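You operate a simulated robot arm through the tools that you are given. There is no shell and no other tool. Be economical: measure what you need, move in short steps, check, and stop when the job is done.

You run a simulated robot arm. Do the job below in one go: nothing can be reset, and whatever is moved stays where it is left.

## Task
Open the lower desk drawer, fetch the nut from the desk top and set it in the inside of the lower desk drawer, then shut the drawer. Take the green block from the top of the parts stand and leave it on top of the teal parcel. Any order will do.
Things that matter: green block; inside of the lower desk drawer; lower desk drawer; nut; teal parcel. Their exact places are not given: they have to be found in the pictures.

Only the result counts: the job must be done as asked and must still hold three seconds after the hand-in. Knocking over, shifting, dropping, spilling or breaking anything else fails it.

## Robot
A 6-joint arm with a fingered hand on a trunk, on a base that drives. Base frame: it is fixed to the floor where the robot stands at the start and does not move with it; the origin is under the middle of the robot, x ahead of it, y to its left, z up. Readings come in cm, rad, newtons and seconds.
With the tool pointing down near the work surface it reaches from about 22 to 48 cm from the robot's upright axis, wherever it stands. Its first joint turns from -2.897 to 2.897 rad. Places, roughly: inside of the lower desk drawer [30, -50, 30]; lower desk drawer [30, -50, 40]; teal parcel [-100, 375, 100]. Payload 2.3 kg.
The tool frame sits at the grasp point between the pads (the TCP): z along the fingers, y along the line on which they close. The tips reach 2.2 cm beyond it. Largest opening 11.2 cm; the body of the gripper starts 6 cm behind the TCP. The gripper is a hand of 3 fingers: y runs from the thumb to the fingers, the wrist lies at [0, 0, -21.8] in the tool frame, and closing takes about 1.5 s.
Orientation is told as [roll, pitch, yaw] about the base's x, y, z axes, in that order, counted from this pose: with the fingers straight down and closing along the base's y, the tool's x points along the base's -x, its y along +y and its z along -z.

## Interface
- The arm moves only by the tool apply_moves. Its argument "rows" is a list of rows, each a list of 3 entries, a list of its own where there are three numbers: the closure in counts, from 0 (fully open) to 255 (shut), then the shift along the tool's x, y, z in cm, then the turn, a rotation vector about the tool's x, y, z in rad. In form: [[fingers, [tx, ty, tz], [rx, ry, rz]], ...]. A call has 1 to 8 rows; each row is the pose to reach, as a shift and turn from the pose commanded when the call began, along the tool's axes at that moment. Rows are played at 5 a second. More than 5 cm and 0.15 rad between two rows, or a gripper value outside its range, and nothing of the call is played. Where a pose cannot be reached the arm comes as near as it can. A force on the tool above 40 N (or 10 N above the force at the start of the call, whichever is more), or a blocked arm, ends the call early, and 0.2 s more pass. Each finger travels about 7.2 cm/s and halts on what it meets, pressing with about 24 N; the grip force reading is that of the motor and also rises with nothing between the fingers. The clock runs only during rows and for 0.2 s after the last one: add rows that repeat a pose to give the fingers time. It gives the time, the measured TCP pose, the force on the tool (base axes), the opening and the grip force at its end, in the units of the frame above (readings bear some noise), with the torque about the TCP (base axes, N m) and any sound that the robot's microphone picked up, and new pictures: "show" is both (left out), scene, wrist or none.
- Cameras (640 x 400 px; columns grow to the right, rows downward): "scene" is now at [-0.88, 16.18, 124.91]; the picture's right is [0.39, -0.92, 0.00], its down [-0.86, -0.36, -0.36] and it looks along [0.33, 0.14, -0.93] (base axes); focal length 262 px, centre (320, 200). "wrist" rides on the gripper at [6.6, 0.3, -8] in the tool frame; the picture's right is [-0.05, 1.00, 0.00], its down [-0.77, -0.04, -0.64] and it looks along [-0.64, -0.03, 0.77] (tool axes); focal length 275 px, centre (320, 200).
- slide_trunk(by): slides the trunk up (or, below 0, down) by that many cm; the arm and the scene camera ride with it, the base frame stays. It gives what a move gives, with no picture.
- base_move(legs): drives the robot by 1 to 6 legs, each [ahead, left, turn to the left] in cm, cm and rad, along the robot's own axes; the way and the turn of a leg run together, so that a leg with both is an arc; at most 150 cm and 3.142 rad a leg. The arm and the cameras ride along, it lands a little off, and it stops where it bumps. It gives what a move gives, and a new picture of the scene camera.
- hand_shape(shape): the hand has 3 fingers and takes this shape, open, in about a second: jaw (thumb against the fingers, like two jaws); tri (thumb and two fingers); tip (a fingertip pinch); poke (one finger out to press); point (the index stretched); flat (the hand flat); cup (the hand cupped); fist (a fist). The gripper value then closes the fingers along that shape, each until it touches; the sizes above hold for jaw. It gives what a move gives, with no picture.
- head_to(pan, tilt): turns the head with the scene camera to pan (to the left, within 2.705 rad either way) and tilt (down, from -0.506 to 1.204), counted from straight ahead of the robot. It gives what a move gives, and a new picture of the scene camera.
- locate(camera, pixels): for up to 12 pixels [column, row] of the newest picture of that camera ("zoom" is the newest enlarged one), the place [x, y, z] in the base frame of the surface seen there, good to about 0.2 cm. No time passes.
- zoom(camera, box): a new picture of the part [left, top, right, bottom] of that camera's present view, enlarged. No time passes.
- close_job(): hands the job in; it is judged then, once.

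Go step by step. Measure first, check grasps and placings, and put right what went wrong. The budget is 110 turns and 260 pictures, counting those below and the enlarged ones. Unless the task says otherwise, let go and move clear before handing in, and close with one line.

The tools are called after "Emit:" as a command line: name --argument value ..., lists and objects as JSON in quotes. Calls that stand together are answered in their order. apply_moves: Moves the arm, as the interface text tells. Its arguments: {"type":"object","properties":{"rows":{"type":"array","items":{"type":"array"}},"show":{"type":"string","enum":["both","scene","wrist","none"]}},"required":["rows"]} The other tools are called the same way: slide_trunk (by) slides the trunk up or down; hand_shape (shape) gives the hand a shape; base_move (legs) drives the base; head_to (pan, tilt) turns the head that bears the scene camera; locate (camera, pixels) gives the place of the surface under pixels of a picture; zoom (camera, box) takes an enlarged picture of a part of a camera's view; close_job () hands the job in.

At the start:

```text
t: 0.0
eef_pos: [33.95, -1.6, 75.3]
ee_rot: [0.0, 0.002, 0.001]
force: [-0.2, 0.1, 0.2]
moment: [0.01, 0.03, 0.0]
width: 11.2
grasp_force: 0.1
shape: jaw
trunk travel left (down, up): [-20.0, 39.0]
robot x, y, heading: [0.01, 0.01, 0.0]
head pan, tilt: [0.4, 1.201]
```

scene: 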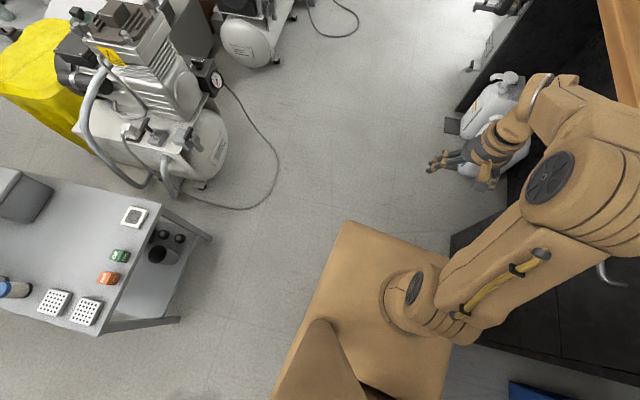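
wrist: 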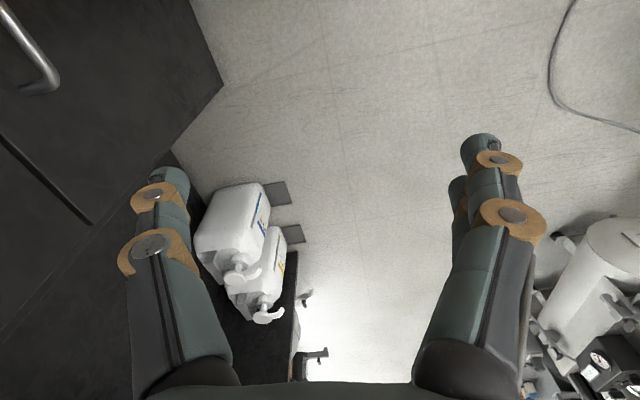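

The scene shows a table on the left with small blocks and the desk with drawer handles on the right. I'll look around with the head first.

Emit:
head_to --pan -1.0 --tilt 0.9

Emit:
head_to --pan -1.9 --tilt 0.7

Emit:
head_to --pan 1.6 --tilt 0.4

Emit:
head_to --pan 0.4 --tilt 0.3

```text
t: 1.5
eef_pos: [33.89, -1.69, 75.33]
ee_rot: [0.0, -0.001, -0.001]
force: [-0.7, 0.7, -0.4]
moment: [0.0, -0.04, -0.01]
width: 11.18
grasp_force: 0.1
shape: jaw
trunk travel left (down, up): [-20.0, 39.0]
robot x, y, heading: [-0.04, -0.14, -0.001]
head pan, tilt: [-1.0, 0.901]
```

scene: 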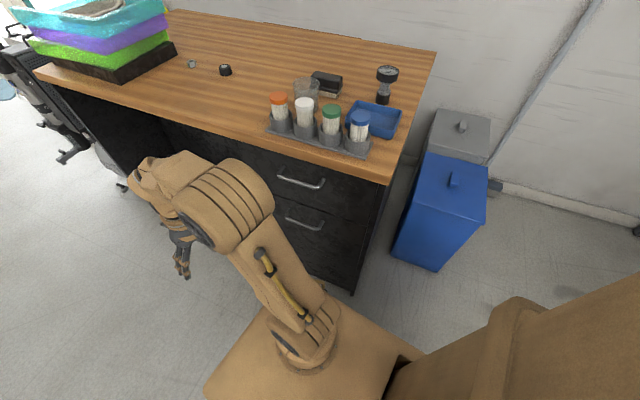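

```text
t: 2.7
eef_pos: [33.94, -1.75, 75.42]
ee_rot: [0.0, -0.001, 0.0]
force: [0.5, 0.0, -0.1]
moment: [-0.02, -0.02, -0.02]
width: 11.19
grasp_force: 0.0
shape: jaw
trunk travel left (down, up): [-20.0, 39.0]
robot x, y, heading: [0.04, -0.23, -0.001]
head pan, tilt: [-1.901, 0.7]
```

scene: 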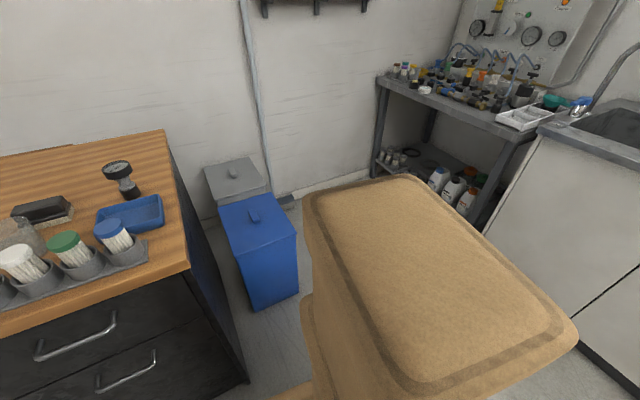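

```text
t: 5.7
eef_pos: [33.98, -1.64, 75.41]
ee_rot: [-0.001, 0.001, 0.0]
force: [-0.5, 0.0, -0.7]
moment: [0.01, -0.02, 0.0]
width: 11.19
grasp_force: 0.2
shape: jaw
trunk travel left (down, up): [-20.0, 39.0]
robot x, y, heading: [-0.14, 0.03, 0.004]
head pan, tilt: [1.6, 0.4]
```

scene: 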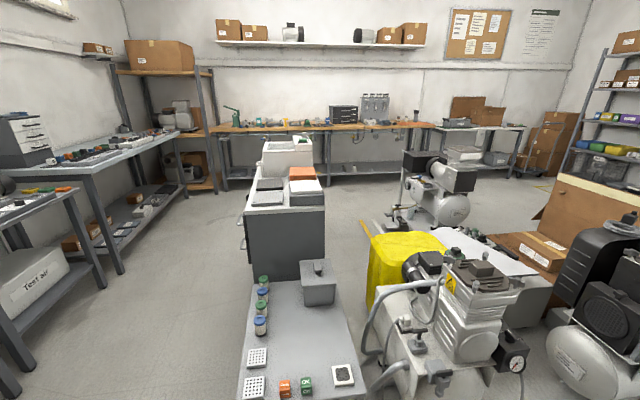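

```text
t: 7.1
eef_pos: [33.97, -1.77, 75.42]
ee_rot: [0.0, -0.002, 0.0]
force: [-0.8, -0.4, 0.7]
moment: [0.01, -0.04, -0.01]
width: 11.2
grasp_force: 0.0
shape: jaw
trunk travel left (down, up): [-20.0, 39.0]
robot x, y, heading: [0.19, 0.1, -0.004]
head pan, tilt: [0.4, 0.3]
```

scene: 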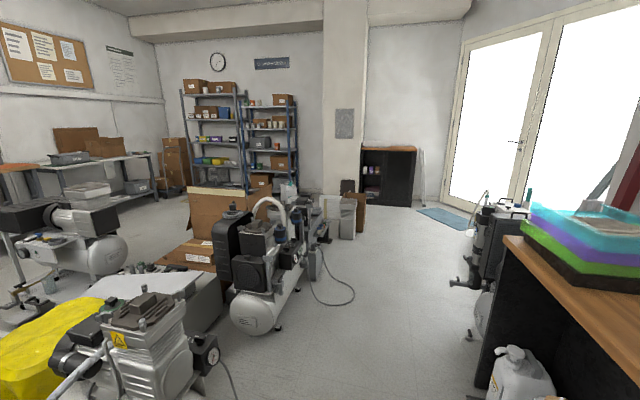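

The desk with two drawers lies on the right; the small dark nut candidates are at about (192,63) and (225,70) in the desk view. I'll aim at it and enlarge.

Emit:
head_to --pan -1.0 --tilt 0.9

Emit:
zoom --camera "scene" --box '[160, 30, 260, 92]'

Emit:
zoom --camera "scene" --box '[240, 40, 420, 260]'

Emit:
locate --camera "scene" --pixels '[[192, 63], [225, 70], [278, 180], [323, 184], [287, 222], [322, 228], [304, 222], [340, 200], [260, 180], [388, 180], [170, 125], [330, 250]]'

```text
t: 8.6
eef_pos: [33.88, -1.71, 75.27]
ee_rot: [0.001, -0.001, 0.002]
force: [0.2, 1.6, -0.8]
moment: [0.03, 0.01, -0.01]
width: 11.19
grasp_force: 0.0
shape: jaw
trunk travel left (down, up): [-20.0, 39.0]
robot x, y, heading: [0.38, -0.04, -0.001]
head pan, tilt: [-1.0, 0.901]
```

scene: 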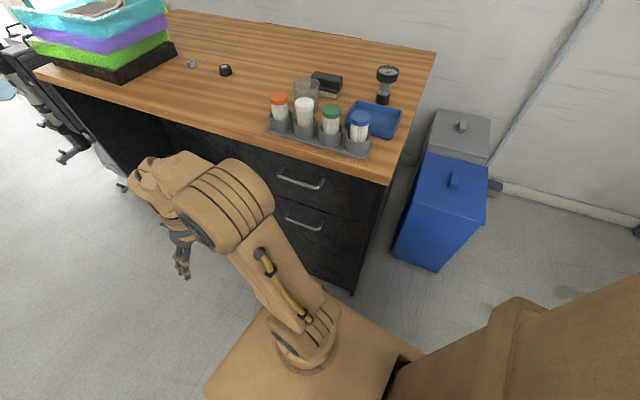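

```text
6.40 times, centred on (210, 61) of scene
```

zoom: 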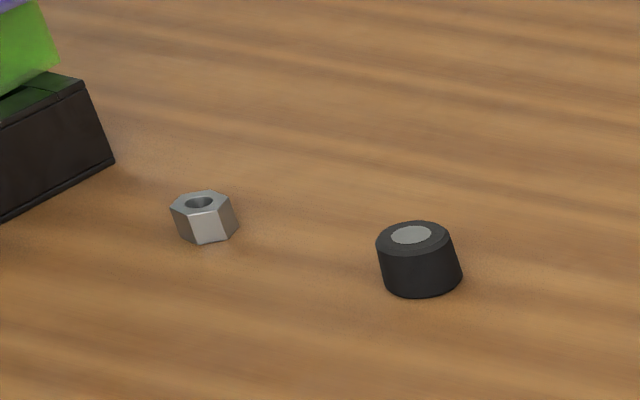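

```text
1.82 times, centred on (330, 150) of scene
```

zoom: 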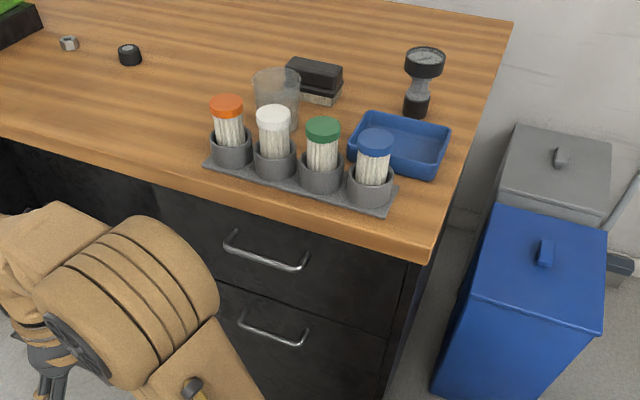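

```text
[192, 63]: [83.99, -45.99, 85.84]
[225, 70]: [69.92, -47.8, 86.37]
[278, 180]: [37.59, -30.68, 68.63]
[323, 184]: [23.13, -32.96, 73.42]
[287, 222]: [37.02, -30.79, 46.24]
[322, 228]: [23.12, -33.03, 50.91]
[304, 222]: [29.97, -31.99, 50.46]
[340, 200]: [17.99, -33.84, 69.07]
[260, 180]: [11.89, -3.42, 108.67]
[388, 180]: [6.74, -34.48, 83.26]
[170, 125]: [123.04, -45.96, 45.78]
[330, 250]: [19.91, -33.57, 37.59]
```

The nut is the small hexagon at (192,63) → about (84,-46,85.5); the lower handle is near (30,-32,48). I'll measure the surroundings and the robot's own base.

Emit:
zoom --camera "scene" --box '[260, 150, 400, 300]'

Emit:
locate --camera "scene" --pixels '[[205, 385], [275, 300], [310, 395], [340, 330], [400, 360], [352, 292], [390, 182], [215, 100], [370, 200], [355, 285], [38, 75], [125, 185]]'

Emit:
head_to --pan 0.9 --tilt 1.0

```text
2.67 times, centred on (330, 225) of scene
```

zoom: 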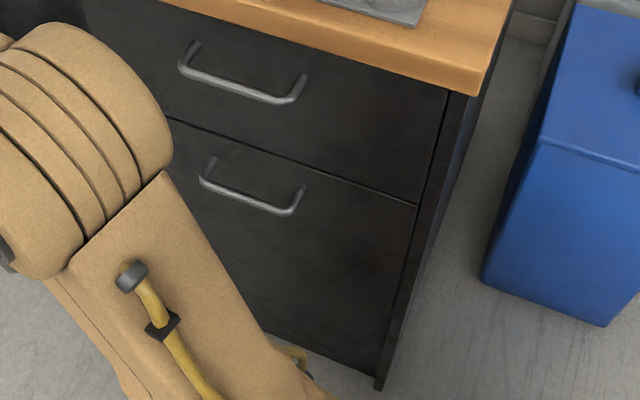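

```text
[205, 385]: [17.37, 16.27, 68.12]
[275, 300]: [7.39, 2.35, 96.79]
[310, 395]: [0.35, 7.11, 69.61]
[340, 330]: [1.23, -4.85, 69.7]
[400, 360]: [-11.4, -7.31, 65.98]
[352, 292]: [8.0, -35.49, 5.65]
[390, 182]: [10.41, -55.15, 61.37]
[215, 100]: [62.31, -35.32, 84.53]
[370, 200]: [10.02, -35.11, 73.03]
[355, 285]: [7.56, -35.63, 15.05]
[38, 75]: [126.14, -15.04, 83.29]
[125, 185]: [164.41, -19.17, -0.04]
```

```text
t: 10.5
eef_pos: [33.89, -1.58, 75.41]
ee_rot: [0.0, 0.0, -0.001]
force: [0.4, 0.0, -0.7]
moment: [0.02, 0.02, 0.03]
width: 11.2
grasp_force: 0.1
shape: jaw
trunk travel left (down, up): [-20.0, 39.0]
robot x, y, heading: [-0.19, 0.21, 0.003]
head pan, tilt: [0.901, 1.0]
```

scene: 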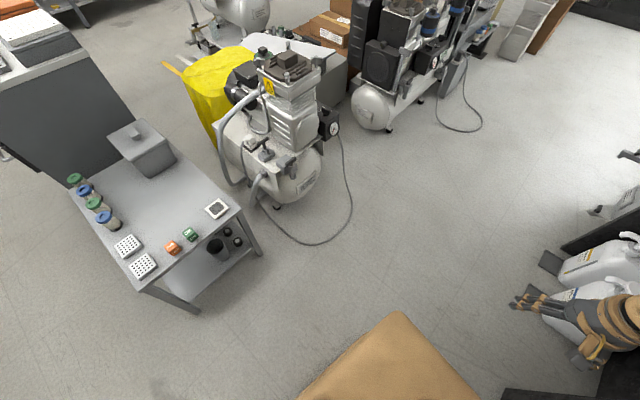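

Emit:
locate --camera "scene" --pixels '[[400, 314], [310, 390], [470, 390], [190, 235], [172, 247], [240, 207], [145, 280], [75, 195], [262, 253], [195, 310], [320, 240], [290, 200]]'

Emit:
zoom --camera "scene" --box '[60, 110, 280, 310]'

Emit:
head_to --pan 0.0 --tilt 1.204

```text
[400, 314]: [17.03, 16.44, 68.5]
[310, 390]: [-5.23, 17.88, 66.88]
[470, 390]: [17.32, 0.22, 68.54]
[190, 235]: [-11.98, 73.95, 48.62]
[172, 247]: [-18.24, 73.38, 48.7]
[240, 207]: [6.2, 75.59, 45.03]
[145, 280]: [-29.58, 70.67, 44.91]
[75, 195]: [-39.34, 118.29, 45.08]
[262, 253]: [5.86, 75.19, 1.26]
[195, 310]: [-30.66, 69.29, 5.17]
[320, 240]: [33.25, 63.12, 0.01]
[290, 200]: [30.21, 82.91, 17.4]
```

```text
2.00 times, centred on (170, 210) of scene
```

zoom: 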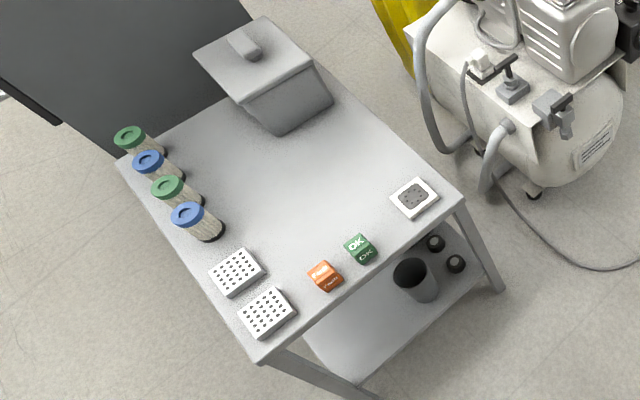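

```text
t: 11.7
eef_pos: [33.95, -1.52, 75.25]
ee_rot: [-0.002, 0.001, -0.001]
force: [-0.2, -0.2, 0.2]
moment: [0.02, -0.01, -0.06]
width: 11.22
grasp_force: 0.1
shape: jaw
trunk travel left (down, up): [-20.0, 39.0]
robot x, y, heading: [-0.09, -0.23, -0.004]
head pan, tilt: [0.0, 1.201]
```

scene: 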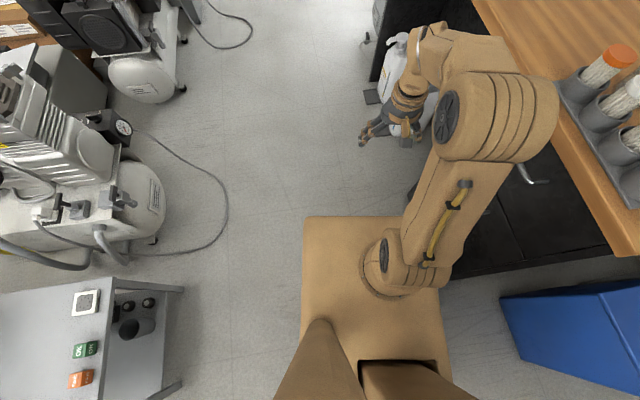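

The lower handle needs a better view and more room. I'll drive ahead and left so that the drawer can come out, then look again.

Emit:
base_move --legs '[[21, 21, 0]]'

Emit:
head_to --pan -1.5 --tilt 0.95

```text
t: 13.7
eef_pos: [54.94, 19.17, 75.34]
ee_rot: [-0.001, 0.001, 0.0]
force: [0.3, -0.1, -0.1]
moment: [-0.03, 0.0, 0.02]
width: 11.18
grasp_force: 0.0
shape: jaw
trunk travel left (down, up): [-20.0, 39.0]
robot x, y, heading: [21.08, 20.55, -0.001]
head pan, tilt: [0.0, 1.201]
```

scene: 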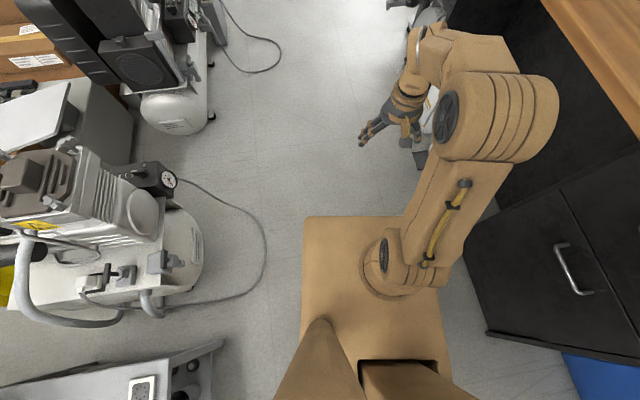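

```text
t: 15.3
eef_pos: [54.98, 19.21, 75.29]
ee_rot: [0.0, 0.0, 0.0]
force: [-0.1, -0.2, 0.2]
moment: [-0.01, 0.01, 0.01]
width: 11.19
grasp_force: 0.1
shape: jaw
trunk travel left (down, up): [-20.0, 39.0]
robot x, y, heading: [21.11, 20.88, -0.002]
head pan, tilt: [-1.499, 0.949]
```

scene: 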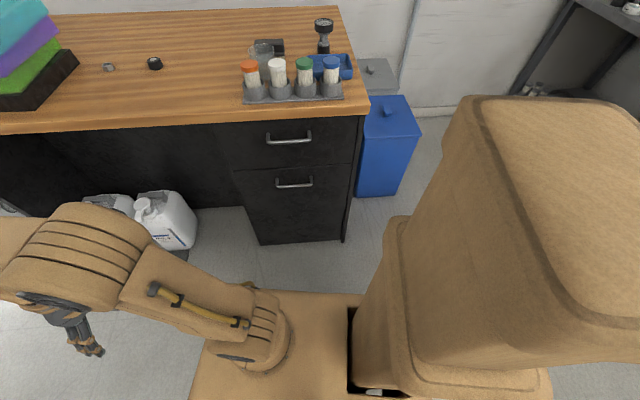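

Emit:
zoom --camera "scene" --box '[260, 160, 340, 210]'

Emit:
locate --camera "scene" --pixels '[[277, 188], [294, 186], [310, 184], [270, 172], [340, 165], [262, 240], [340, 238], [248, 172], [352, 164], [260, 335], [240, 300], [200, 390]]'

```text
8.00 times, centred on (300, 185) of scene
```

zoom: 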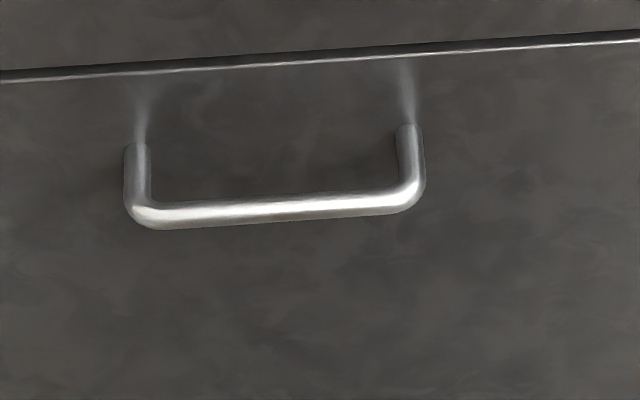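

```text
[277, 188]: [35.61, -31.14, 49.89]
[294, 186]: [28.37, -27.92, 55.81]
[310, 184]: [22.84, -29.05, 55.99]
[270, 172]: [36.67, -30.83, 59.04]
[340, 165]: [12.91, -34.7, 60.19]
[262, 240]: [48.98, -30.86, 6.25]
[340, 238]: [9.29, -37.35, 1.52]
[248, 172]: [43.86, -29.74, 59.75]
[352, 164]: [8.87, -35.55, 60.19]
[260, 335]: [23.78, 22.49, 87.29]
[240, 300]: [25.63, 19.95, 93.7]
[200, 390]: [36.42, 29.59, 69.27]
```

The lower bar is 4 cm off the face, its middle near (28.5,-28,55.8). I'll back off a bit, lower the trunk, and start swinging the arm towards the desk.

Emit:
base_move --legs '[[0, 8, 0]]'

Emit:
slide_trunk --by -10

Emit:
locate --camera "scene" --pixels '[[294, 186]]'

```text
t: 16.4
eef_pos: [55.01, 27.19, 75.23]
ee_rot: [0.001, 0.001, 0.0]
force: [-0.2, 0.0, -0.1]
moment: [0.03, 0.03, 0.03]
width: 11.19
grasp_force: 0.1
shape: jaw
trunk travel left (down, up): [-20.0, 39.0]
robot x, y, heading: [20.94, 29.06, -0.003]
head pan, tilt: [-1.499, 0.949]
```

scene: 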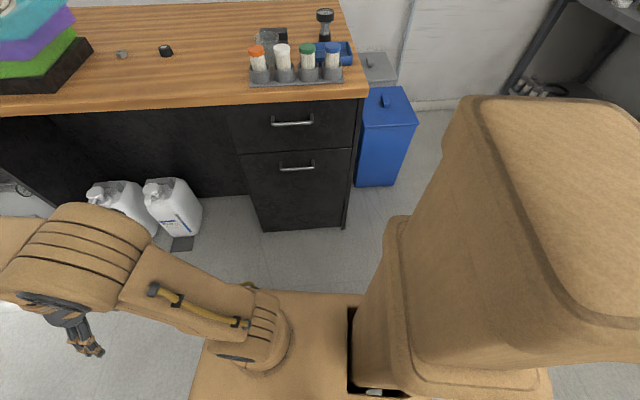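

```text
t: 17.7
eef_pos: [54.98, 27.17, 65.4]
ee_rot: [0.0, -0.001, 0.001]
force: [-0.4, -0.9, 0.0]
moment: [-0.01, 0.01, 0.01]
width: 11.2
grasp_force: 0.1
shape: jaw
trunk travel left (down, up): [-10.0, 49.0]
robot x, y, heading: [21.09, 28.72, -0.001]
head pan, tilt: [-1.499, 0.949]
```

```text
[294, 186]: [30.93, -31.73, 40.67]
```

Now swing the arm round towards the desk with the hand still pointing down.

Emit:
apply_moves --rows '[[0, [0, -4.5, 0], [0, 0, 0]], [0, [0.5, -9.3, 0], [0, 0, 0]], [0, [1.5, -14, 0], [0, 0, 0]], [0, [3, -18.7, 0], [0, 0, 0]], [0, [5.5, -23, 0], [0, 0, 0]], [0, [8.5, -27, 0], [0, 0, 0]], [0, [12, -30.5, 0], [0, 0, 0]], [0, [15.5, -33.5, 0], [0, 0, 0]]]' --show "none"

```text
t: 19.5
eef_pos: [42.35, -2.46, 63.36]
ee_rot: [-0.012, 0.007, -0.012]
force: [-0.5, 0.4, -0.2]
moment: [0.0, 0.03, 0.03]
width: 11.21
grasp_force: 0.1
shape: jaw
out of reach, approached as far as the arm can: row 7, 8
trunk travel left (down, up): [-10.0, 49.0]
robot x, y, heading: [20.83, 28.44, -0.001]
head pan, tilt: [-1.499, 0.949]
```

The arm stopped short of rows 7–8; I'll look at the configuration.

Emit:
head_to --pan -0.9 --tilt 1.2

```text
t: 20.5
eef_pos: [42.48, -2.42, 63.39]
ee_rot: [-0.011, 0.008, -0.011]
force: [-0.2, 0.7, 0.4]
moment: [0.0, -0.02, 0.02]
width: 11.19
grasp_force: 0.1
shape: jaw
trunk travel left (down, up): [-10.0, 49.0]
robot x, y, heading: [20.98, 28.74, 0.0]
head pan, tilt: [-0.901, 1.201]
```

scene: 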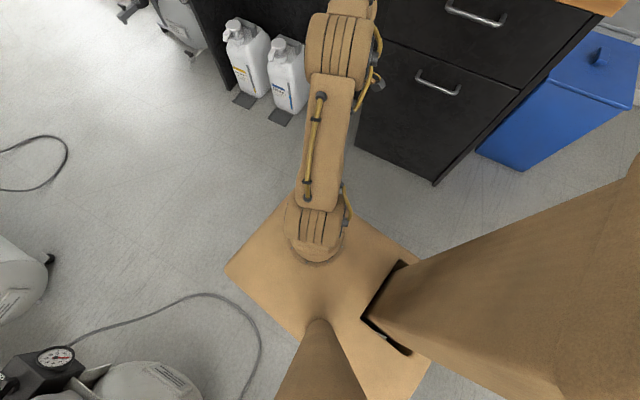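

Emit:
apply_moves --rows '[[0, [0, 0, 0], [0, 0, 0.15]], [0, [0, 0, 0], [0, 0, 0.3]], [0, [0, 0, 0], [0, 0, 0.45]], [0, [0, 0, 0], [0, 0, 0.6]], [0, [0, 0, 0], [0, 0, 0.75]], [0, [0, 0, 0], [0, 0, 0.9]], [0, [3, -4, -2], [0, 0, 0.9]], [0, [6, -7, -2], [0, 0, 0.9]]]' --show "none"

```text
refused: row 7 steps farther than a row can; nothing moved
```

Emit:
apply_moves --rows '[[0, [0, 0, 0], [0, 0, 0.15]], [0, [0, 0, 0], [0, 0, 0.3]], [0, [0, 0, 0], [0, 0, 0.45]], [0, [0, 0, 0], [0, 0, 0.6]], [0, [0, 0, 0], [0, 0, 0.75]], [0, [0, 0, 0], [0, 0, 0.9]], [0, [3, -3, -1], [0, 0, 0.9]], [0, [6, -6, -2], [0, 0, 0.9]]]' --show "none"

```text
t: 22.3
eef_pos: [36.52, -8.68, 65.21]
ee_rot: [0.001, -0.002, -0.901]
force: [0.2, -0.6, -0.3]
moment: [-0.01, 0.0, -0.04]
width: 11.21
grasp_force: 0.1
shape: jaw
trunk travel left (down, up): [-10.0, 49.0]
robot x, y, heading: [21.24, 28.8, 0.006]
head pan, tilt: [-0.901, 1.201]
```

Yawing along with the arm works. I'll go to in front of the handle and then tilt the hand to level.

Emit:
apply_moves --rows '[[0, [-0.2, -2.2, 0.2], [0, 0, 0.13]], [0, [-0.3, -4.4, 0.5], [0, 0, 0.26]], [0, [-0.5, -6.6, 0.8], [0, 0, 0.39]], [0, [-0.65, -8.8, 1], [0, 0, 0.515]]]' --show "none"

Emit:
apply_moves --rows '[[0, [0, 0, 0], [0, -0.15, 0]], [0, [0, 0, 0], [0, -0.3, 0]], [0, [0, 0, 0], [0, -0.45, 0]], [0, [0, 0, 0], [0, -0.6, 0]], [0, [0, 0, 0], [0, -0.75, 0]], [0, [0, 0, 0], [0, -0.9, 0]], [0, [0, 0, 0], [0, -1.05, 0]], [0, [0, 0, 0], [0, -1.2, 0]]]' --show "none"

```text
t: 23.3
eef_pos: [30.46, -13.89, 63.84]
ee_rot: [0.0, 0.002, -1.419]
force: [1.0, -0.5, -0.3]
moment: [-0.03, 0.04, -0.01]
width: 11.2
grasp_force: 0.0
shape: jaw
out of reach, approached as far as the arm can: row 4
trunk travel left (down, up): [-10.0, 49.0]
robot x, y, heading: [20.79, 29.17, -0.004]
head pan, tilt: [-0.901, 1.201]
```

```text
t: 25.1
eef_pos: [30.34, -13.77, 63.79]
ee_rot: [0.004, -1.199, -1.421]
force: [0.5, 0.0, 0.4]
moment: [0.03, 0.01, 0.01]
width: 11.21
grasp_force: 0.1
shape: jaw
out of reach, approached as far as the arm can: row 1, 2, 3, 5, 6
trunk travel left (down, up): [-10.0, 49.0]
robot x, y, heading: [21.06, 29.06, -0.001]
head pan, tilt: [-0.901, 1.201]
```

Emit:
apply_moves --rows '[[0, [0, 0, 0], [0, -0.13, 0]], [0, [0, 0, 0], [0, -0.26, 0]], [0, [0, 0, 0], [0, -0.371, 0]]]' --show "none"

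Emit:
apply_moves --rows '[[0, [0, 0, 0], [0, 0, 0.15]], [0, [0, 0, 0], [0, 0, 0.3]], [0, [0, 0, 0], [0, 0, 0.45]], [0, [0, 0, 0], [0, 0, 0.6]], [0, [0, 0, 0], [0, 0, 0.75]], [0, [0, 0, 0], [0, 0, 0.9]], [0, [0, 0, 0], [0, 0, 1.05]], [0, [0, 0, 0], [0, 0, 1.2]]]' --show "scene"

```text
t: 25.9
eef_pos: [30.47, -13.83, 63.79]
ee_rot: [2.077, -1.571, 2.787]
force: [-0.3, -0.6, 0.0]
moment: [0.0, -0.02, -0.02]
width: 11.2
grasp_force: 0.0
shape: jaw
trunk travel left (down, up): [-10.0, 49.0]
robot x, y, heading: [21.15, 29.09, -0.001]
head pan, tilt: [-0.901, 1.201]
```

```text
t: 27.7
eef_pos: [30.47, -13.88, 63.86]
ee_rot: [1.57, -0.368, -2.985]
force: [-0.4, 0.2, -0.3]
moment: [0.02, -0.02, 0.01]
width: 11.17
grasp_force: 0.0
shape: jaw
trunk travel left (down, up): [-10.0, 49.0]
robot x, y, heading: [21.21, 28.97, -0.002]
head pan, tilt: [-0.901, 1.201]
```

scene: 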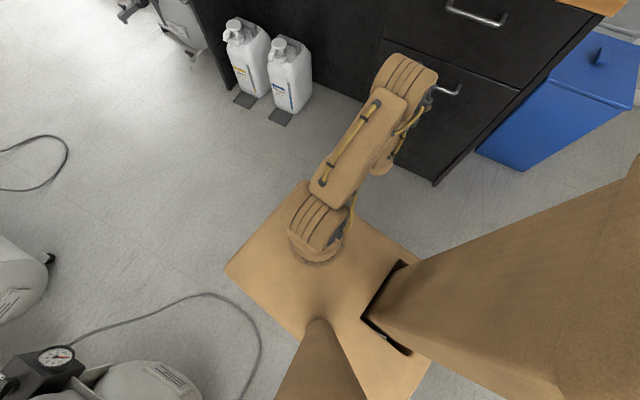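

Rolling works this way. Finish the roll and look at the handle with the wrist camera.

Emit:
apply_moves --rows '[[0, [0, 0, 0], [0, 0, 0.13]], [0, [0, 0, 0], [0, 0, 0.26]], [0, [0, 0, 0], [0, 0, 0.371]]]' --show "none"

Emit:
apply_moves --rows '[[0, [-2, -4, 0.5], [0, 0, 0]], [0, [-4.1, -8.1, 1], [0, 0, 0]]]' --show "wrist"

```text
t: 28.5
eef_pos: [30.48, -13.8, 63.85]
ee_rot: [1.57, 0.0, -2.986]
force: [0.2, 0.3, 0.6]
moment: [-0.03, -0.02, 0.01]
width: 11.19
grasp_force: 0.1
shape: jaw
trunk travel left (down, up): [-10.0, 49.0]
robot x, y, heading: [20.87, 28.58, -0.002]
head pan, tilt: [-0.901, 1.201]
```

```text
t: 29.1
eef_pos: [26.53, -15.44, 55.63]
ee_rot: [1.572, 0.001, -2.985]
force: [-0.3, 0.0, 0.2]
moment: [-0.01, -0.05, 0.0]
width: 11.17
grasp_force: 0.0
shape: jaw
trunk travel left (down, up): [-10.0, 49.0]
robot x, y, heading: [20.71, 28.86, -0.0]
head pan, tilt: [-0.901, 1.201]
```

wrist: 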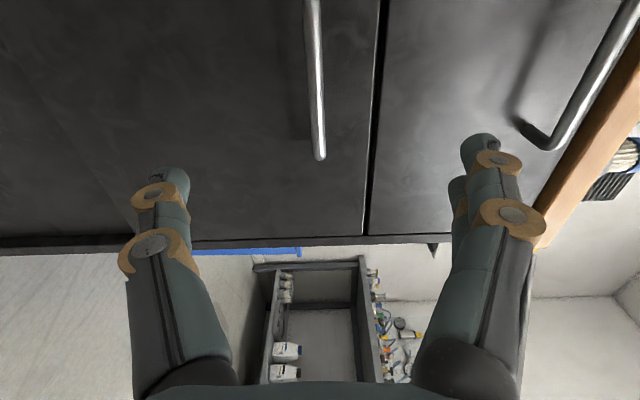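

The lower bar runs from (312,0) to (320,155), between the fingers. I'll locate it exactly.

Emit:
locate --camera "wrist" --pixels '[[312, 10], [316, 80], [320, 150], [322, 156], [340, 100], [535, 135], [312, 3]]'

```text
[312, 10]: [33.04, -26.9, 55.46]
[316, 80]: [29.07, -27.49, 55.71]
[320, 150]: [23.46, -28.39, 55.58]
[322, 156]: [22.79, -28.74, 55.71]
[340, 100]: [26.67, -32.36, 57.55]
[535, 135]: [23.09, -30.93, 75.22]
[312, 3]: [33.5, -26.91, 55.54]
```

Emit:
apply_moves --rows '[[0, [0, 0, 4.5], [0, 0, 0]], [0, [0, -0.1, 9], [0, 0, 0]], [0, [0, -0.1, 12.2], [0, 0, 0]], [0, [0, -0.1, 12.2], [0, 0, 0]]]' --show "wrist"

```text
t: 30.1
eef_pos: [28.58, -27.42, 55.7]
ee_rot: [1.571, 0.0, -2.984]
force: [-0.6, -0.2, 0.3]
moment: [-0.02, 0.01, 0.0]
width: 11.16
grasp_force: 0.1
shape: jaw
trunk travel left (down, up): [-10.0, 49.0]
robot x, y, heading: [21.21, 28.87, -0.005]
head pan, tilt: [-0.901, 1.201]
```

wrist: 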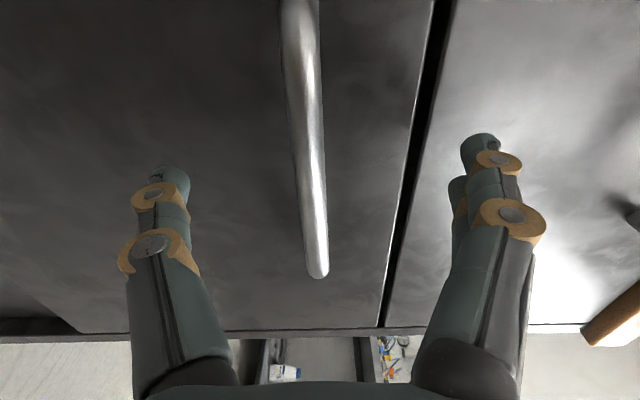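

The bar is centred between the fingers; close on it.

Emit:
apply_moves --rows '[[255, [0, 0, 0], [0, 0, 0]], [255, [0, 0, 0], [0, 0, 0]], [255, [0, 0, 0], [0, 0, 0]], [255, [0, 0, 0], [0, 0, 0]], [255, [0, 0, 0], [0, 0, 0]], [255, [0, 0, 0], [0, 0, 0]], [255, [0, 0, 0], [0, 0, 0]], [255, [0, 0, 0], [0, 0, 0]]]' --show "wrist"

```text
t: 31.9
eef_pos: [28.62, -27.46, 55.83]
ee_rot: [1.572, 0.001, -2.986]
force: [1.6, -5.3, 0.8]
moment: [-0.06, -0.03, 0.0]
width: 0.32
grasp_force: 24.1
shape: jaw
trunk travel left (down, up): [-10.0, 49.0]
robot x, y, heading: [21.31, 28.45, 0.002]
head pan, tilt: [-0.901, 1.201]
```

wrist: 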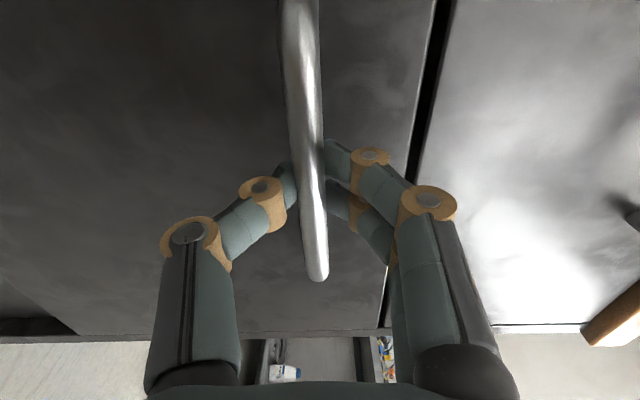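

The fingers hook round behind the bar. Pull along the drawer's axis.

Emit:
apply_moves --rows '[[255, [0, 0, -2], [0, 0, 0]], [255, [0, 0, -4], [0, 0, 0]], [255, [0, 0, -6], [0, 0, 0]], [255, [0, 0, -8], [0, 0, 0]], [255, [0, 0, -10], [0, 0, 0]]]' --show "both"

```text
t: 33.1
eef_pos: [26.98, -17.5, 55.73]
ee_rot: [1.571, -0.002, -2.984]
force: [-0.4, 0.2, -1.4]
moment: [-0.01, 0.0, 0.0]
width: 0.0
grasp_force: 24.1
shape: jaw
trunk travel left (down, up): [-10.0, 49.0]
robot x, y, heading: [20.76, 29.19, -0.003]
head pan, tilt: [-0.901, 1.201]
```

scene: 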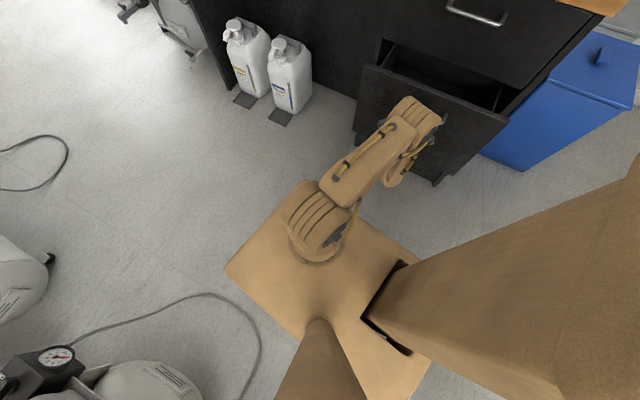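
wrist: 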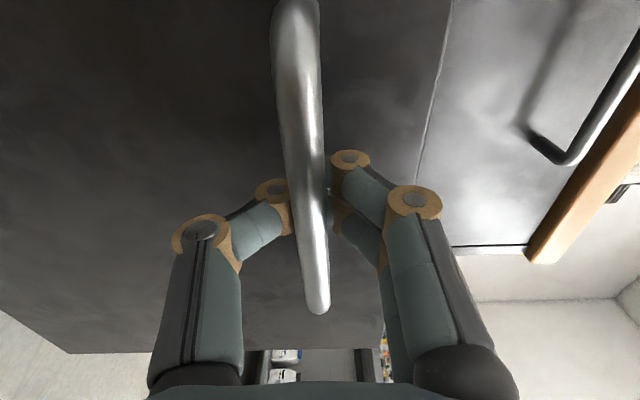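

The drawer is about 9 cm out and follows freely. Continue by driving the base back along the same line.

Emit:
base_move --legs '[[-1.86, 11.86, 0]]'

```text
t: 34.3
eef_pos: [25.12, -5.63, 55.71]
ee_rot: [1.571, -0.001, -2.984]
force: [1.1, 1.0, -2.0]
moment: [0.0, 0.01, 0.02]
width: 0.01
grasp_force: 24.5
shape: jaw
trunk travel left (down, up): [-10.0, 49.0]
robot x, y, heading: [19.38, 40.93, 0.002]
head pan, tilt: [-0.901, 1.201]
```

scene: 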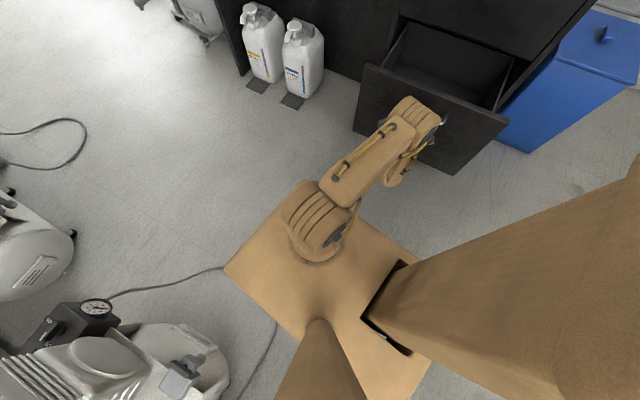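

Emit:
locate --camera "scene" --pixels '[[450, 60], [430, 80], [470, 95], [365, 70], [505, 120], [400, 30], [470, 45], [395, 75], [490, 90]]'

Emit:
zoom --camera "scene" --box '[340, 0, 540, 180]'

```text
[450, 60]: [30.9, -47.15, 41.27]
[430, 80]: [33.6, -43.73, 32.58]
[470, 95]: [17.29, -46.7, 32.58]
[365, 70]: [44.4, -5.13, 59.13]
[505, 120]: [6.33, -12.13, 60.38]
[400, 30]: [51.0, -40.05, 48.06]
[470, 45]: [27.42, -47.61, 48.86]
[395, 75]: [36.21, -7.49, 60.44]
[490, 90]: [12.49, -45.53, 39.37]
```

```text
2.22 times, centred on (440, 90) of scene
```

zoom: 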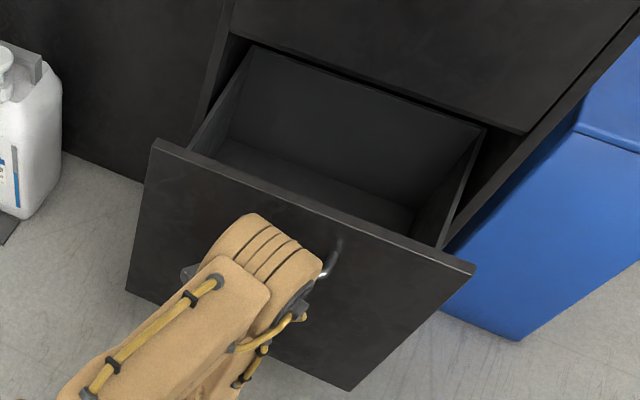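

The drawer is 21 cm open, its floor at z 32.6 (pixel (430,80)). Let go of the handle and back off.

Emit:
apply_moves --rows '[[0, [0, 0, 0.6], [0, 0, 0]], [0, [0, 0, 0.6], [0, 0, 0]], [0, [0, 0, 0.6], [0, 0, 0]], [0, [0, 0, 0.6], [0, 0, 0]], [0, [0, 0, 0.6], [0, 0, 0]], [0, [0, 0, 0.6], [0, 0, 0]], [0, [0, 0, 0.6], [0, 0, 0]], [0, [0, 0, 0.6], [0, 0, 0]]]' --show "none"

Emit:
apply_moves --rows '[[0, [0, 0, -4], [0, 0, 0]], [0, [0, 0, -8], [0, 0, 0]]]' --show "both"

```text
t: 36.1
eef_pos: [25.33, -6.27, 55.82]
ee_rot: [1.571, 0.001, -2.986]
force: [0.0, -0.6, 0.4]
moment: [-0.01, -0.01, -0.03]
width: 11.18
grasp_force: 0.0
shape: jaw
trunk travel left (down, up): [-10.0, 49.0]
robot x, y, heading: [19.27, 40.63, 0.001]
head pan, tilt: [-0.901, 1.201]
```

```text
t: 36.7
eef_pos: [23.89, 1.72, 55.75]
ee_rot: [1.57, 0.002, -2.985]
force: [-0.1, 0.2, 0.4]
moment: [0.04, -0.05, 0.03]
width: 11.2
grasp_force: 0.1
shape: jaw
trunk travel left (down, up): [-10.0, 49.0]
robot x, y, heading: [19.2, 41.18, 0.004]
head pan, tilt: [-0.901, 1.201]
```

scene: 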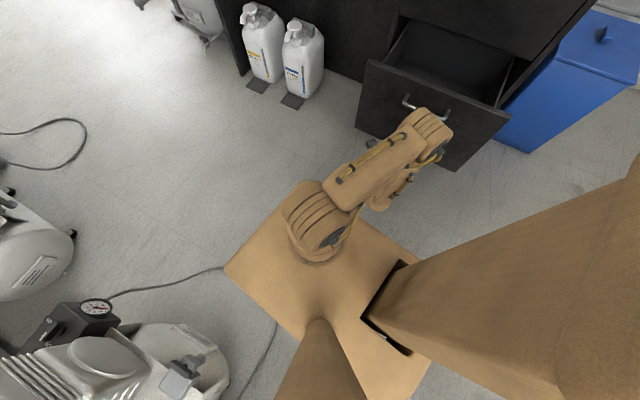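
wrist: 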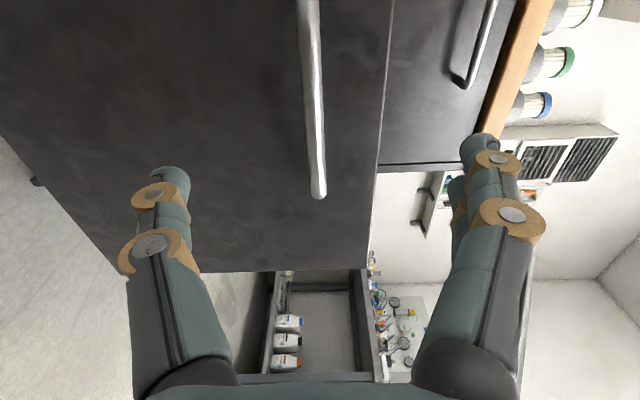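

Handle released. Raise the trunk, then turn the hand back to pointing down.

Emit:
slide_trunk --by 35

Emit:
apply_moves --rows '[[0, [0, 0, 0], [0.086, 0.086, -0.086]], [0, [0, 0, 0], [0.172, 0.172, -0.172]], [0, [0, 0, 0], [0.258, 0.258, -0.258]], [0, [0, 0, 0], [0.344, 0.344, -0.344]], [0, [0, 0, 0], [0.43, 0.43, -0.43]], [0, [0, 0, 0], [0.516, 0.516, -0.516]], [0, [0, 0, 0], [0.602, 0.602, -0.602]], [0, [0, 0, 0], [0.688, 0.688, -0.688]]]' --show "none"

Emit:
apply_moves --rows '[[0, [0, 0, 0], [0.086, 0.086, -0.086]], [0, [0, 0, 0], [0.172, 0.172, -0.172]], [0, [0, 0, 0], [0.258, 0.258, -0.258]], [0, [0, 0, 0], [0.344, 0.344, -0.344]], [0, [0, 0, 0], [0.43, 0.43, -0.43]], [0, [0, 0, 0], [0.521, 0.521, -0.521]]]' --show "none"

```text
t: 40.1
eef_pos: [23.89, 1.73, 90.7]
ee_rot: [1.57, 0.0, -2.983]
force: [-0.1, 0.9, 0.4]
moment: [0.0, -0.02, -0.01]
width: 11.18
grasp_force: 0.0
shape: jaw
trunk travel left (down, up): [-45.0, 14.0]
robot x, y, heading: [18.88, 41.12, -0.004]
head pan, tilt: [-0.901, 1.201]
```

```text
t: 42.0
eef_pos: [23.97, 1.63, 90.68]
ee_rot: [0.658, -0.332, -2.075]
force: [0.1, -1.3, -0.7]
moment: [0.01, -0.01, 0.01]
width: 11.21
grasp_force: 0.1
shape: jaw
trunk travel left (down, up): [-45.0, 14.0]
robot x, y, heading: [19.04, 40.71, 0.007]
head pan, tilt: [-0.901, 1.201]
```

```text
refused: row 6 steps farther than a row can; nothing moved
```

Emit:
apply_moves --rows '[[0, [0, 0, 0], [0.086, 0.086, -0.086]], [0, [0, 0, 0], [0.172, 0.172, -0.172]], [0, [0, 0, 0], [0.258, 0.258, -0.258]], [0, [0, 0, 0], [0.344, 0.344, -0.344]], [0, [0, 0, 0], [0.43, 0.43, -0.43]], [0, [0, 0, 0], [0.48, 0.48, -0.48]], [0, [0, 0, 0], [0.521, 0.521, -0.521]]]' --show "scene"

```text
t: 43.5
eef_pos: [23.93, 1.58, 90.67]
ee_rot: [-0.002, -0.001, -1.415]
force: [-0.7, 0.6, -0.2]
moment: [-0.02, 0.0, -0.02]
width: 11.21
grasp_force: 0.0
shape: jaw
trunk travel left (down, up): [-45.0, 14.0]
robot x, y, heading: [19.06, 40.71, 0.006]
head pan, tilt: [-0.901, 1.201]
```

scene: 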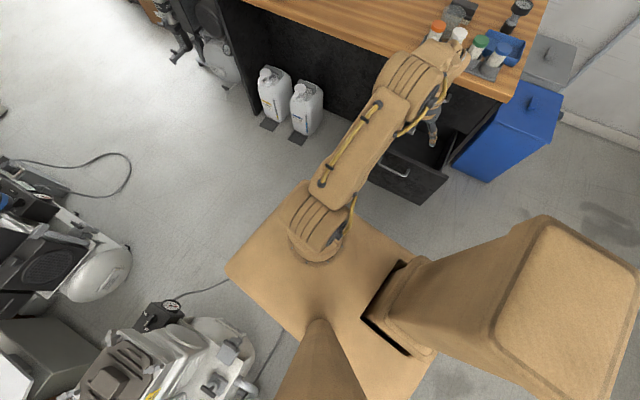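

Hand points down at z 90.7. Drive diagonally along the desk towards the nut, then look.

Emit:
base_move --legs '[[52, -26, 0]]'

Emit:
head_to --pan -1.3 --tilt 0.95

```text
t: 46.8
eef_pos: [75.64, -24.27, 90.85]
ee_rot: [-0.001, -0.001, -1.408]
force: [0.3, -0.8, 0.3]
moment: [0.04, 0.01, 0.04]
width: 11.2
grasp_force: 0.1
shape: jaw
trunk travel left (down, up): [-45.0, 14.0]
robot x, y, heading: [70.98, 14.83, 0.011]
head pan, tilt: [-0.901, 1.201]
```

scene: 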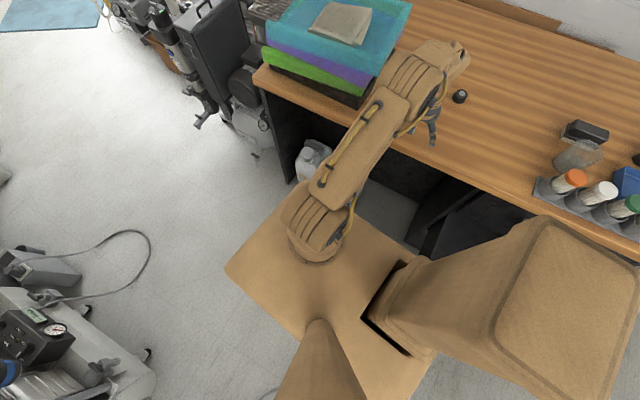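

```text
t: 47.7
eef_pos: [75.81, -24.18, 90.75]
ee_rot: [0.0, -0.003, -1.407]
force: [0.0, -0.4, -0.1]
moment: [0.01, 0.03, 0.02]
width: 11.22
grasp_force: 0.0
shape: jaw
trunk travel left (down, up): [-45.0, 14.0]
robot x, y, heading: [70.1, 15.22, 0.004]
head pan, tilt: [-1.3, 0.949]
```

scene: 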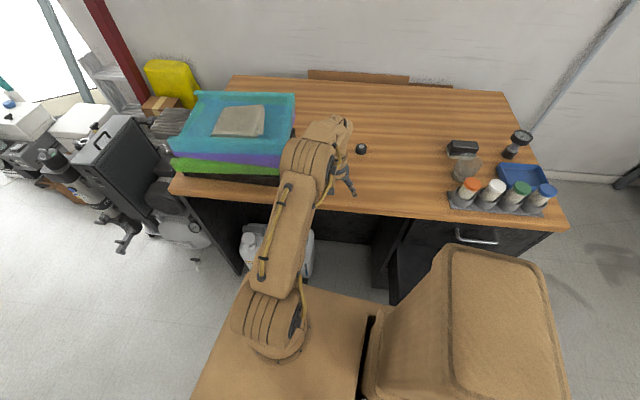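

Emit:
locate --camera "scene" --pixels '[[282, 180], [294, 110], [275, 165], [360, 148], [232, 100], [290, 140]]'

Emit:
zoom --camera "wrist" --box '[0, 0, 640, 400]'

```text
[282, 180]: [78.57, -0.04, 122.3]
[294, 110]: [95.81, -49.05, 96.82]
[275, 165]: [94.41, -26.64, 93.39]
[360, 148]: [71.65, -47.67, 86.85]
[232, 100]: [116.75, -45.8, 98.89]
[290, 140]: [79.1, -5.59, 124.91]
```

```text
1.00 times, centred on (320, 200) of wrist (not enlarged: the box is as wide or as high as the picture)
```

zoom: 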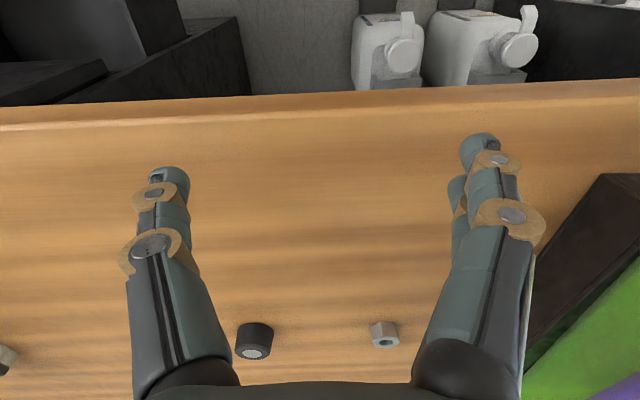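

The wrist view shows the nut at (385,335); the trays begin at x≈94. Locate it exactly.

Emit:
locate --camera "wrist" --pixels '[[385, 342], [385, 328], [374, 330], [397, 330], [385, 320], [255, 350], [200, 250]]'

Emit:
zoom --camera "wrist" --box '[345, 305, 425, 355]'

```text
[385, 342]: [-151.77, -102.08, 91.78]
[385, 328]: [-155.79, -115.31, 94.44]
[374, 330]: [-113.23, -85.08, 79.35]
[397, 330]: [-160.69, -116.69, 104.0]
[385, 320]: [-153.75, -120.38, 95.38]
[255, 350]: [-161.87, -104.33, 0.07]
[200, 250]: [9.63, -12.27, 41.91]
```

```text
8.00 times, centred on (385, 330) of wrist
```

zoom: 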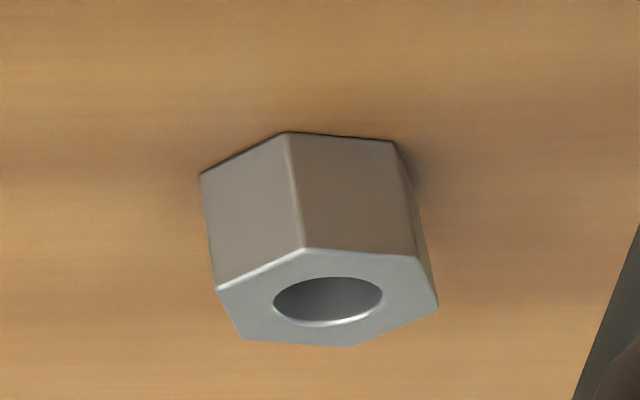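

Emit:
locate --camera "zoom" --pixels '[[250, 300], [400, 270], [320, 335], [410, 300], [303, 255], [240, 220], [340, 200], [290, 140], [220, 290], [436, 303], [330, 60]]'

```text
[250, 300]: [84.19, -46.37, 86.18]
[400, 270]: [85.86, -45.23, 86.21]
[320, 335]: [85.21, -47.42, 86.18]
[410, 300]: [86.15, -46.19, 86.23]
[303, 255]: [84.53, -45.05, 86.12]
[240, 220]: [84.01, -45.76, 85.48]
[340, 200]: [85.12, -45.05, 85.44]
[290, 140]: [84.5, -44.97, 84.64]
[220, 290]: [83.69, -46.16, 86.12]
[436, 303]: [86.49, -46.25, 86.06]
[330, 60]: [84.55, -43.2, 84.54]
```

Nut centre (85.1,-46.3), top 86.2, desk 84.55. Before driving in, check where the jugs under the desk stand.

Emit:
locate --camera "scene" --pixels '[[248, 245], [308, 262], [246, 262], [310, 240], [200, 395], [340, 300]]'

Emit:
head_to --pan -0.6 --tilt 1.1

```text
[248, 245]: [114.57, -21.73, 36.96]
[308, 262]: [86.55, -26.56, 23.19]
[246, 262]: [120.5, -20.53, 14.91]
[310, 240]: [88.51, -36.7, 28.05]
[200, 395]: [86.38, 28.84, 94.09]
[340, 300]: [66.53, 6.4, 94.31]
```

```text
t: 48.8
eef_pos: [75.72, -24.23, 90.75]
ee_rot: [0.001, -0.004, -1.409]
force: [-0.1, -0.4, 0.4]
moment: [0.03, 0.01, -0.02]
width: 11.21
grasp_force: 0.1
shape: jaw
trunk travel left (down, up): [-45.0, 14.0]
robot x, y, heading: [70.6, 15.06, 0.008]
head pan, tilt: [-0.6, 1.1]
```

scene: 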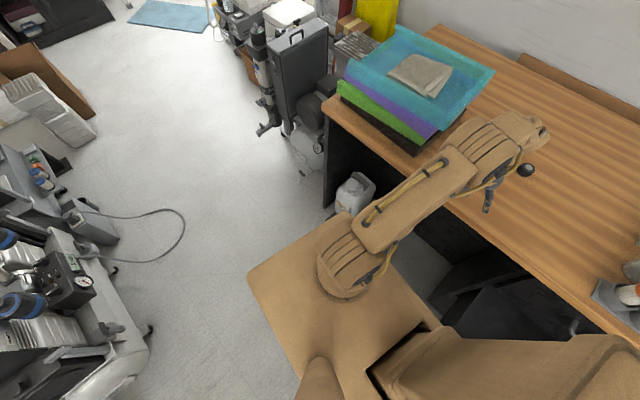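

Emit:
zoom --camera "scene" --box '[290, 150, 400, 240]'

Emit:
locate --camera "scene" --pixels '[[328, 211], [335, 207], [350, 195], [372, 190], [345, 212], [330, 180], [300, 172]]'

```text
4.44 times, centred on (345, 195) of scene
```

zoom: 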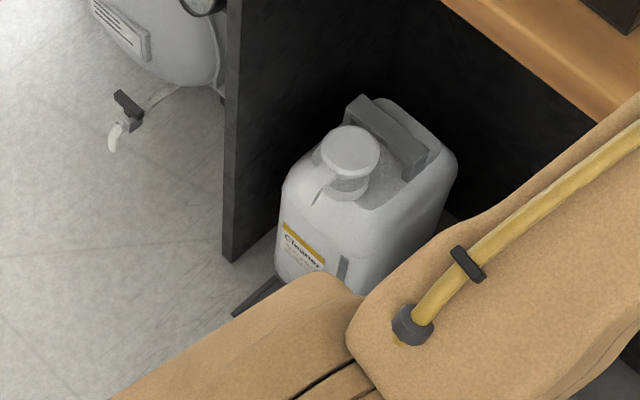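

```text
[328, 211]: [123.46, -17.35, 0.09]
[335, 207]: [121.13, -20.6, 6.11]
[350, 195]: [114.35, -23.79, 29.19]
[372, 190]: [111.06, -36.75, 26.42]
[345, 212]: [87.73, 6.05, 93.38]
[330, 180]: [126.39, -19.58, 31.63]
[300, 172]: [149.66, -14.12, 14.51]
```

Stay well clear of the jugs: drive to about (74,1) and reach the rest with the arm.

Emit:
base_move --legs '[[3.5, -13.5, 0]]'

Emit:
apply_moves --rows '[[0, [0, 0, 0], [0, 0, -0.1]], [60, [0, 0, 0], [0, 0, -0.2]], [120, [0, 0, 0], [0, 0, -0.3]], [120, [0, 0, 0], [0, 0, -0.3]], [120, [0, 0, 0], [0, 0, -0.3]]]' --show "both"

```text
t: 50.1
eef_pos: [79.25, -37.67, 90.75]
ee_rot: [0.0, 0.0, -1.409]
force: [0.3, -0.7, -0.4]
moment: [-0.02, 0.0, 0.01]
width: 11.21
grasp_force: 0.1
shape: jaw
trunk travel left (down, up): [-45.0, 14.0]
robot x, y, heading: [74.55, 1.86, 0.002]
head pan, tilt: [-0.6, 1.1]
```

scene: 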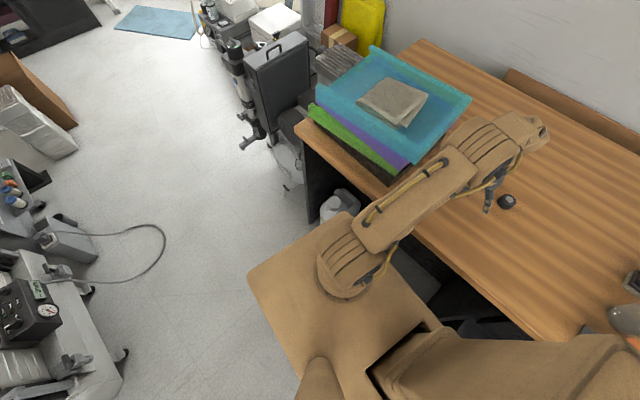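

```text
t: 51.3
eef_pos: [79.19, -37.66, 90.73]
ee_rot: [0.0, -0.002, -1.11]
force: [0.3, 0.7, 0.7]
moment: [0.0, 0.0, 0.03]
width: 5.99
grasp_force: 0.0
shape: jaw
trunk travel left (down, up): [-45.0, 14.0]
robot x, y, heading: [74.03, 1.9, 0.005]
head pan, tilt: [-0.6, 1.1]
```

scene: 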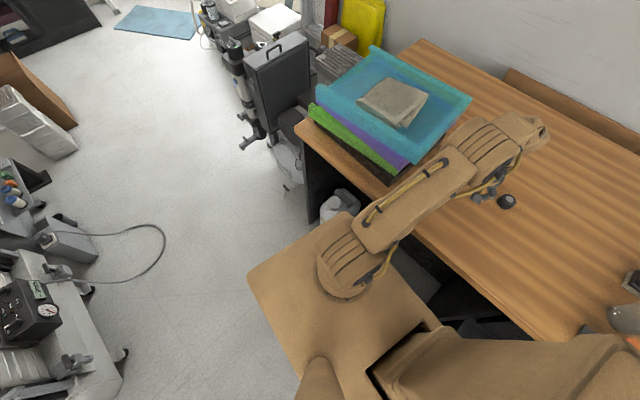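
wrist: 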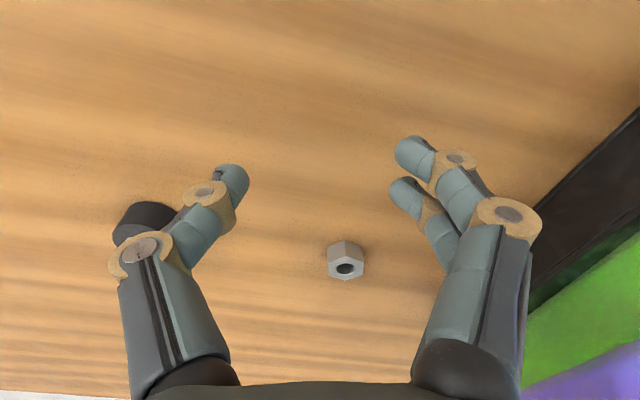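

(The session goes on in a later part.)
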